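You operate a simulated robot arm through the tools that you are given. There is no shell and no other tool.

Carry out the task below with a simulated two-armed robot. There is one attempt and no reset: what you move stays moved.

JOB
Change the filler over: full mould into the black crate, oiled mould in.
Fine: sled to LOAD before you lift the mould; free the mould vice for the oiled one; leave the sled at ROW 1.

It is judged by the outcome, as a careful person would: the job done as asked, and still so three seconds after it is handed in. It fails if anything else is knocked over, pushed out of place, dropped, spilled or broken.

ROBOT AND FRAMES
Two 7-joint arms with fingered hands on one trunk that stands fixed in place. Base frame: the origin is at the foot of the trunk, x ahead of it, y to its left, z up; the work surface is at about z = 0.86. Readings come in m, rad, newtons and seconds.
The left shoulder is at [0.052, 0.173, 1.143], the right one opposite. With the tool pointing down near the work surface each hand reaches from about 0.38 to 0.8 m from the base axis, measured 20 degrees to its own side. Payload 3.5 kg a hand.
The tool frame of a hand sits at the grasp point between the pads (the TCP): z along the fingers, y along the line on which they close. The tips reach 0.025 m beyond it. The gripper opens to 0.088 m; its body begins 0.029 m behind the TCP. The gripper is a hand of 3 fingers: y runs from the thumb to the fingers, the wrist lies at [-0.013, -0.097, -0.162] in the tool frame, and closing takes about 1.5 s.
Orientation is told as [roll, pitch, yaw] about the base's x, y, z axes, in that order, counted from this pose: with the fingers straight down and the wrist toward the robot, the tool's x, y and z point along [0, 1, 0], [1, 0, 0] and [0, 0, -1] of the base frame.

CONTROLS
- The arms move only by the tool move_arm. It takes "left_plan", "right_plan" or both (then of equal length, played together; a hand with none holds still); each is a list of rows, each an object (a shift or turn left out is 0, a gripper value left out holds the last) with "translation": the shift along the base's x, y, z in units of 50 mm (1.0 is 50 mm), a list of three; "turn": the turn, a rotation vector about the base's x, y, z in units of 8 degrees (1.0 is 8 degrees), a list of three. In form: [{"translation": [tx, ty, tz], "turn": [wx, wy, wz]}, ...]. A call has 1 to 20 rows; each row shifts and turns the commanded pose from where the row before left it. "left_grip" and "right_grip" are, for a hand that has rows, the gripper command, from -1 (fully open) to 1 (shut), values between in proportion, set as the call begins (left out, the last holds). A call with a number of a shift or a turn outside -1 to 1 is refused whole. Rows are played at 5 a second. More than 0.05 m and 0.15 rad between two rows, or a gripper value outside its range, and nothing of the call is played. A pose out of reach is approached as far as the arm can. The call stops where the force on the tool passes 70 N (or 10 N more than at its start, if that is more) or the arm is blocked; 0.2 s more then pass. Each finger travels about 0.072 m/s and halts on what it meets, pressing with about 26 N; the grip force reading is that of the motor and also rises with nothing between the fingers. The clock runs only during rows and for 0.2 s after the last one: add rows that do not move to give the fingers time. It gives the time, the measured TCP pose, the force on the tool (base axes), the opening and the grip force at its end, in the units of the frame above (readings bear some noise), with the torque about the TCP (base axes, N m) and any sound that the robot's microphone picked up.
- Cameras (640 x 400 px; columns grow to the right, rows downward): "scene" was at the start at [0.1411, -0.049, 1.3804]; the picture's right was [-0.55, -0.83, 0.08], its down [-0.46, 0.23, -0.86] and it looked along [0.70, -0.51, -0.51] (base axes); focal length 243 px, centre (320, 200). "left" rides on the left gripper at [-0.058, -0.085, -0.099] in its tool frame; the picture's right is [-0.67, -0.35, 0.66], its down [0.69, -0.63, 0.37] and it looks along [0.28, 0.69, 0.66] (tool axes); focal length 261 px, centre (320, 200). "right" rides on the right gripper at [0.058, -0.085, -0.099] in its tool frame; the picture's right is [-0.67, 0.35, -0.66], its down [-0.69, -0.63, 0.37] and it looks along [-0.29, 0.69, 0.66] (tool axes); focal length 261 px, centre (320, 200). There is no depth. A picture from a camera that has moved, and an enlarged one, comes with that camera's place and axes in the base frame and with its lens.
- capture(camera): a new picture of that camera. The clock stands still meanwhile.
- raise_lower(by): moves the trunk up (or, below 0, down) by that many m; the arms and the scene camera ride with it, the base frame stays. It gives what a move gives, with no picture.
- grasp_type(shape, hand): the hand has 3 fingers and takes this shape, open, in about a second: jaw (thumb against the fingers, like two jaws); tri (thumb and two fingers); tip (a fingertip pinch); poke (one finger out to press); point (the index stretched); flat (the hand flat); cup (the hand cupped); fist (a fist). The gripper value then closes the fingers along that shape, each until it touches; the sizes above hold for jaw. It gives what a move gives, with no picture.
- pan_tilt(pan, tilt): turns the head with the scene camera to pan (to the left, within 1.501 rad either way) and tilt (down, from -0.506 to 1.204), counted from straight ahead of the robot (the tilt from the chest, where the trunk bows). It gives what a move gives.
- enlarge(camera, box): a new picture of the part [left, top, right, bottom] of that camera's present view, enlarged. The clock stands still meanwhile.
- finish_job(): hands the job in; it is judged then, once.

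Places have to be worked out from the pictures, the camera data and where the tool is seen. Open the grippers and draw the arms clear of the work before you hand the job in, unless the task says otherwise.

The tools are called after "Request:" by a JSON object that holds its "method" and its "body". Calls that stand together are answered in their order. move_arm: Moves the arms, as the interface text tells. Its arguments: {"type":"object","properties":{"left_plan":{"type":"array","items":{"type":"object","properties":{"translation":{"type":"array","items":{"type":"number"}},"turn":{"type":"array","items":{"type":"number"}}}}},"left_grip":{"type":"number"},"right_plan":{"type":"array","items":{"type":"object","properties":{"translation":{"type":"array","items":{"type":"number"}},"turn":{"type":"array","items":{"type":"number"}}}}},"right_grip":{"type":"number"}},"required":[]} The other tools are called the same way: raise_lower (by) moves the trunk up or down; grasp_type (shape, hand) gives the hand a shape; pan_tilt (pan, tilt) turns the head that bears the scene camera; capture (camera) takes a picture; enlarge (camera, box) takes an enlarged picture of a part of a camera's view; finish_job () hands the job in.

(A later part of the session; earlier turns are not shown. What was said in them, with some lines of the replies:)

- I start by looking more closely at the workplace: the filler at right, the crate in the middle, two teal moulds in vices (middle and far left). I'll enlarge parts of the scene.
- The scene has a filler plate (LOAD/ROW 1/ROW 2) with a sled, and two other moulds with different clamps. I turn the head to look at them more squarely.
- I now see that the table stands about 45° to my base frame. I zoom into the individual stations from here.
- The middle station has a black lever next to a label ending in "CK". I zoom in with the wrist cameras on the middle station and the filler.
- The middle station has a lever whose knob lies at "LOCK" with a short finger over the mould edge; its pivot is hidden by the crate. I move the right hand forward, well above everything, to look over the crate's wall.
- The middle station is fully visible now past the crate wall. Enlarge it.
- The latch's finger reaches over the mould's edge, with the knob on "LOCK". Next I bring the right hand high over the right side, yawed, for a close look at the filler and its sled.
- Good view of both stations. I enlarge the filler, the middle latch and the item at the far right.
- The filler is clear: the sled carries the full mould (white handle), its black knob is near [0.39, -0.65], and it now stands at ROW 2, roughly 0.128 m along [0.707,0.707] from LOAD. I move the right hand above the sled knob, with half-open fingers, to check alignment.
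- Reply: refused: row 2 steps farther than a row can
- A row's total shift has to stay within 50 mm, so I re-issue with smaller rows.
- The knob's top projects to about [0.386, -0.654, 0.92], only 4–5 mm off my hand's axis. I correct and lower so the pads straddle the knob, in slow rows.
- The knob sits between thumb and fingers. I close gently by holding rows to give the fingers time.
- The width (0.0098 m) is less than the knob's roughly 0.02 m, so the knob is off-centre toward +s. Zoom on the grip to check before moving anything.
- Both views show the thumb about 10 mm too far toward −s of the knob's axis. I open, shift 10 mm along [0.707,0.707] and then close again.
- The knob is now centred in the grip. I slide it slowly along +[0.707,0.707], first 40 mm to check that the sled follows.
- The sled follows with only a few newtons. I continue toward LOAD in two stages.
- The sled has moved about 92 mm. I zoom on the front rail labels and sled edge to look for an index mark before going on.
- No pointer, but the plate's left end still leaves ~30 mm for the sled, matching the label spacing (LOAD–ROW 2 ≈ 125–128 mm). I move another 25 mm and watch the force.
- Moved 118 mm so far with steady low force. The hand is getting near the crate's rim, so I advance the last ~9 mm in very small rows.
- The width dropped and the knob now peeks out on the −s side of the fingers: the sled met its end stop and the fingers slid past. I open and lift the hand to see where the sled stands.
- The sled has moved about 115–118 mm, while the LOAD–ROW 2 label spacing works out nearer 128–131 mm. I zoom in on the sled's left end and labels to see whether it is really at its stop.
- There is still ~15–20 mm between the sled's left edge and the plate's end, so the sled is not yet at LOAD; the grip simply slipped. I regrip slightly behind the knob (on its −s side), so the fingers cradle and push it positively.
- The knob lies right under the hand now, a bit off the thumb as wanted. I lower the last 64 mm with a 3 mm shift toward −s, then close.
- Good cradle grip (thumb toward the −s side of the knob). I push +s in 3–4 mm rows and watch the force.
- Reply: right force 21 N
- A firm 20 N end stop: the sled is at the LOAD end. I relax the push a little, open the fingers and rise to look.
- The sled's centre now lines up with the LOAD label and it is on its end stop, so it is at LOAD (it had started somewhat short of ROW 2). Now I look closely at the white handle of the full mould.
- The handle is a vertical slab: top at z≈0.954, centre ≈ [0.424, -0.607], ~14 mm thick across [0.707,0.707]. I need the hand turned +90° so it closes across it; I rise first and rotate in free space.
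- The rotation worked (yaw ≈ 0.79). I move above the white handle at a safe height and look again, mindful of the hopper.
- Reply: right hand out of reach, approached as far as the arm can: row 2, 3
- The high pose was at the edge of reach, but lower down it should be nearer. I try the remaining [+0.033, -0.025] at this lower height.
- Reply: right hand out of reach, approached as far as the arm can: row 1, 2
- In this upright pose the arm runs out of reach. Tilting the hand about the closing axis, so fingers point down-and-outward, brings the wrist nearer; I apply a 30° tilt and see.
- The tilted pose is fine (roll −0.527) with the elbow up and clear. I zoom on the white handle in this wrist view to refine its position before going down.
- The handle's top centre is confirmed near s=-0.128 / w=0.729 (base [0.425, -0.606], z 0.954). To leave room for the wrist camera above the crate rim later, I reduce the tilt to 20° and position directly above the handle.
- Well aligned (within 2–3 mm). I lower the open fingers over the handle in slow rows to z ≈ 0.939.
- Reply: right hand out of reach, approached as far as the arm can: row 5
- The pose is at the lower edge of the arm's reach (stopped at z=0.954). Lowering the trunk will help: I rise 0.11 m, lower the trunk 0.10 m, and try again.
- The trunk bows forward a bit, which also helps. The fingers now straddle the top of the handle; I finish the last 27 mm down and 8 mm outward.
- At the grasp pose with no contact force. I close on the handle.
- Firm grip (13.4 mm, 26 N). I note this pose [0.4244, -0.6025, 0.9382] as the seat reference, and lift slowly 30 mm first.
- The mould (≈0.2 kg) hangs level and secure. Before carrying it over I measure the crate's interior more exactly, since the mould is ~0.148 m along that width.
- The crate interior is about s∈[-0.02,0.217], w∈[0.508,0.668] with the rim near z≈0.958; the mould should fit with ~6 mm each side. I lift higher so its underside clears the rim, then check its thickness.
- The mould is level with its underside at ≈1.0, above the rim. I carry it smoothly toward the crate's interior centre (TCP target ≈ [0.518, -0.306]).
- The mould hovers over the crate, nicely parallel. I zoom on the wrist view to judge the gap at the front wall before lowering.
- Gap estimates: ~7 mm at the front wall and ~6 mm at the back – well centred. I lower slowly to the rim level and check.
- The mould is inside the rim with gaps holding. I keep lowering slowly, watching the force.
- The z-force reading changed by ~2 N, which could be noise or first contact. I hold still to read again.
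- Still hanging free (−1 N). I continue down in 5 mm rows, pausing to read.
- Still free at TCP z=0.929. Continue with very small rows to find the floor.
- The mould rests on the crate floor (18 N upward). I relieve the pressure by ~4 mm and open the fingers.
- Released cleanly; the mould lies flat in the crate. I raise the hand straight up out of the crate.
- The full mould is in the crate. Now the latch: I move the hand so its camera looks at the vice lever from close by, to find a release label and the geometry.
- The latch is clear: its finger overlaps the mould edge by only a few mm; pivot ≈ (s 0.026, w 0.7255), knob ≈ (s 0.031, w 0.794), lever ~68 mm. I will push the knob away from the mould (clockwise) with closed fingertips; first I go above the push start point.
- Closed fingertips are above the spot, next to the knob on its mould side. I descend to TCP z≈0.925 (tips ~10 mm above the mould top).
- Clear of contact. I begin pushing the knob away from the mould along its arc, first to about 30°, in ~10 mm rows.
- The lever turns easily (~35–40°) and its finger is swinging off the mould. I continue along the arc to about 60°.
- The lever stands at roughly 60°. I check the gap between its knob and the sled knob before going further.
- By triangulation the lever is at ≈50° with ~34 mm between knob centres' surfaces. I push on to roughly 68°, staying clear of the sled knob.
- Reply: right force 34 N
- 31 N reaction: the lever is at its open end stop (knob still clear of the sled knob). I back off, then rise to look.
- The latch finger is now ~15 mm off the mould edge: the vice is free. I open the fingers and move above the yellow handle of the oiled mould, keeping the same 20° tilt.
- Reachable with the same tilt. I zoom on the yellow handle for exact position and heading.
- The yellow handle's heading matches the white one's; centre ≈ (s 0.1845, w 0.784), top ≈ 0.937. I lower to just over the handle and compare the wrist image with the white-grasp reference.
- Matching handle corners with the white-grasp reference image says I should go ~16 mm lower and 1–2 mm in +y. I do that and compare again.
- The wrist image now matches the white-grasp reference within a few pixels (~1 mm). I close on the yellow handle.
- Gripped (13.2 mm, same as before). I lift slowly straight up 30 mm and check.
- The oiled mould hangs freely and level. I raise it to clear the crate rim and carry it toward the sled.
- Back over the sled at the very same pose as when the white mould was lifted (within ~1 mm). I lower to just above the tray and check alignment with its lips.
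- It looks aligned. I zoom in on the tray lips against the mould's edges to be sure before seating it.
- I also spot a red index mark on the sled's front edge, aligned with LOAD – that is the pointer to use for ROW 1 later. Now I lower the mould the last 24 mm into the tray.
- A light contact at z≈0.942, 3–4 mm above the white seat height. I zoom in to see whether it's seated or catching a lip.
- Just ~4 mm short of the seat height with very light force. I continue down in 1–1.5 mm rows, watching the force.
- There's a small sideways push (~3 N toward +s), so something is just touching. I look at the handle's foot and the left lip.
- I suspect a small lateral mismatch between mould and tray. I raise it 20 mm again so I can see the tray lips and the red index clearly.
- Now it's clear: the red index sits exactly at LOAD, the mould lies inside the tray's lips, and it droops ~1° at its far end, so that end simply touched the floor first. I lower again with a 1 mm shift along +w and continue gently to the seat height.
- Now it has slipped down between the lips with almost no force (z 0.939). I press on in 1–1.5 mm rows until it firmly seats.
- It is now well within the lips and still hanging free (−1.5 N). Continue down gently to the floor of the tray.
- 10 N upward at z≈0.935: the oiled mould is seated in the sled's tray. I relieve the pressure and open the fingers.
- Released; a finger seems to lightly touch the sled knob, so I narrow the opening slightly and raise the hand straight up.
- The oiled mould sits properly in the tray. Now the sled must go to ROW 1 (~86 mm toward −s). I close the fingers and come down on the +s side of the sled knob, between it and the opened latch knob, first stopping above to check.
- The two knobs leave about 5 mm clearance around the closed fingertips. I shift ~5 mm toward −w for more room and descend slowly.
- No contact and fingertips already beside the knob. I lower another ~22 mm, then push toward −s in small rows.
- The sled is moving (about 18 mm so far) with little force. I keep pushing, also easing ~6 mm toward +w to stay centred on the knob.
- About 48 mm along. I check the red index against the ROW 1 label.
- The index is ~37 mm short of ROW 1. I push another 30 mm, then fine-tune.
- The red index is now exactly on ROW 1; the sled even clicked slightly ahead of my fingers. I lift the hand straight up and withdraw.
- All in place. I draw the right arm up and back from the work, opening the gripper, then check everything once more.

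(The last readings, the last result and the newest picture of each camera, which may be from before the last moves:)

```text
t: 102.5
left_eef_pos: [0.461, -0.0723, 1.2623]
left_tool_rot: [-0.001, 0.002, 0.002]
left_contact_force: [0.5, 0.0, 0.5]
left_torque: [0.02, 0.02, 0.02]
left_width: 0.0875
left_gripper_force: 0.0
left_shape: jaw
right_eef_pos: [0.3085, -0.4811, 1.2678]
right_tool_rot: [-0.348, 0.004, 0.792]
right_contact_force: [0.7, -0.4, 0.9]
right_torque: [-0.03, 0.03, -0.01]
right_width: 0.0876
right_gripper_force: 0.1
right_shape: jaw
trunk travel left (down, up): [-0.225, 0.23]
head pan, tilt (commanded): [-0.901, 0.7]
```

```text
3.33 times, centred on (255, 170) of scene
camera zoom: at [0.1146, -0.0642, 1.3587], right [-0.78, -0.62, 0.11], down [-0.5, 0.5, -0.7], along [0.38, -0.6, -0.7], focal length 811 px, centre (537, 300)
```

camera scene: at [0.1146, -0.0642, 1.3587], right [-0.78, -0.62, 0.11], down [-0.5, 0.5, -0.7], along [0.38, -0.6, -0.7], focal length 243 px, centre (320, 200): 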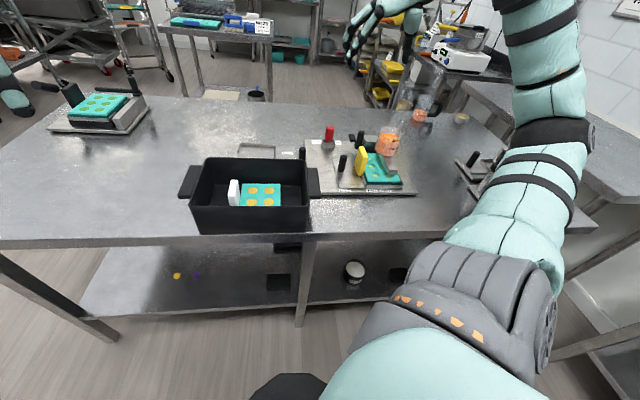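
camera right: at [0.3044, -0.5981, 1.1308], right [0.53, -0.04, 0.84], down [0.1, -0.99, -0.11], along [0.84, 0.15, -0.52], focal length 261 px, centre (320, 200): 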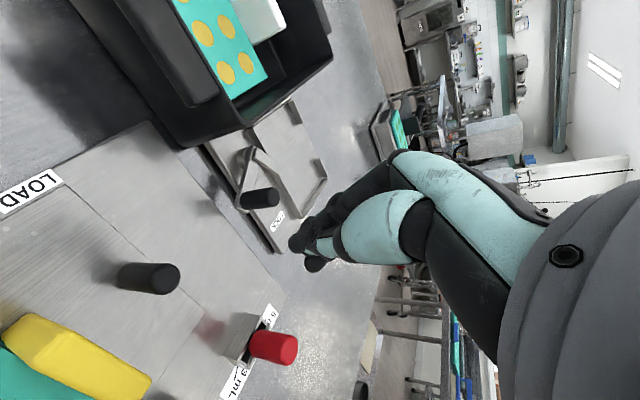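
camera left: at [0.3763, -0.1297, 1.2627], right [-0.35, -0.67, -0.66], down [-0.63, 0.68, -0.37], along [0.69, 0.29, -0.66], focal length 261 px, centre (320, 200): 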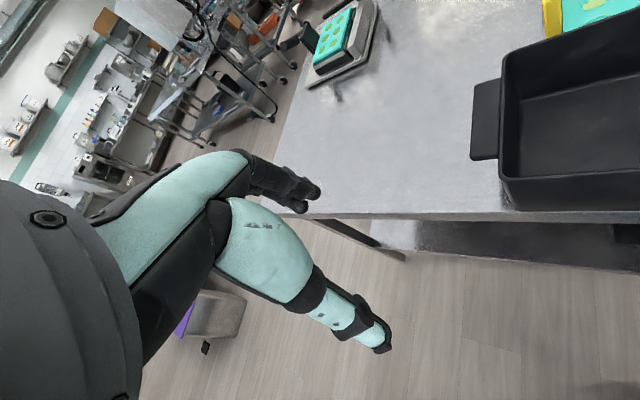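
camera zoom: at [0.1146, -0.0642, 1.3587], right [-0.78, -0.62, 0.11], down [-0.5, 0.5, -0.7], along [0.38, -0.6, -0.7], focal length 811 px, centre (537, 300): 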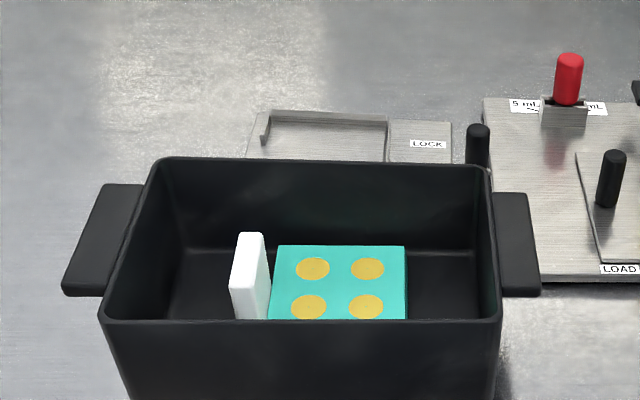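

Everything looks right: full mould flat in the crate, oiled mould in the tray, latch open. One last zoom on the ROW 1 index.

Request:
{"method": "enlarge", "body": {"camera": "scene", "box": [345, 150, 415, 200]}}

Request:
{"method": "enlarge", "body": {"camera": "scene", "box": [30, 60, 180, 150]}}

```text
8.00 times, centred on (380, 175) of scene
camera zoom: at [0.1146, -0.0642, 1.3587], right [-0.78, -0.62, 0.11], down [-0.5, 0.5, -0.7], along [0.38, -0.6, -0.7], focal length 1946 px, centre (-160, 400)
```

zoom: 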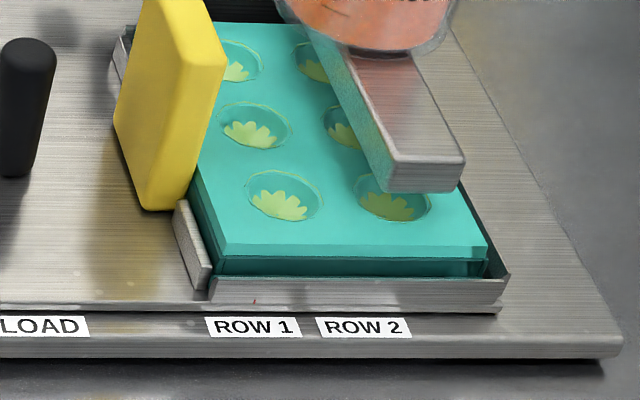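

```text
4.27 times, centred on (105, 105) of scene
camera zoom: at [0.1146, -0.0642, 1.3587], right [-0.78, -0.62, 0.11], down [-0.5, 0.5, -0.7], along [0.38, -0.6, -0.7], focal length 1038 px, centre (1237, 605)
```

zoom: 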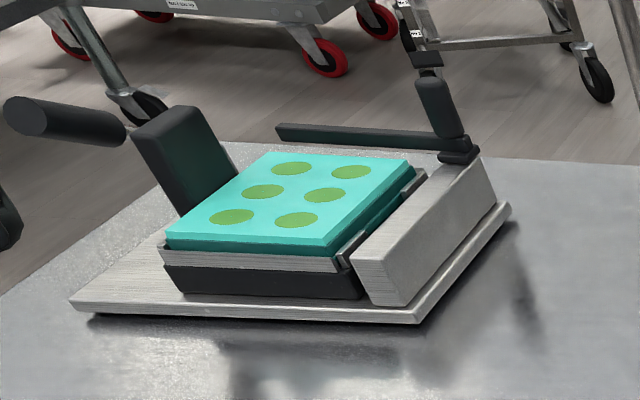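

The red index lines up with the centre of ROW 1. The nozzle bar stands over the first row, nothing else has been disturbed, and both grippers are open and clear. I hand the job in.

Request:
{"method": "finish_job", "body": {}}

```text
The job is handed in.
```

The changeover is done and handed in; the hand-in gave no verdict.

- **Sled to LOAD:** I moved it against its end stop, with the red index mark on LOAD, before lifting anything. On the first pull my grip slipped off the knob a few millimetres short, so I re-gripped and pushed it home.
- **Full mould:** It lies flat in the black crate.
- **Mould vice:** The lever is swung to its open stop. It is still open, and the vice is empty.
- **Oiled mould:** It is seated in the sled's tray. It touched early on the first try, so I raised it, shifted it about 1 mm and lowered it until it settled between the lips.
- **Sled at ROW 1:** The red index mark lines up with the middle of the ROW 1 label, and the filler nozzle is over the first row of cells.

I saw nothing knocked over, displaced or spilled. Both hands are open and clear of the work, and the trunk is back at its starting height.
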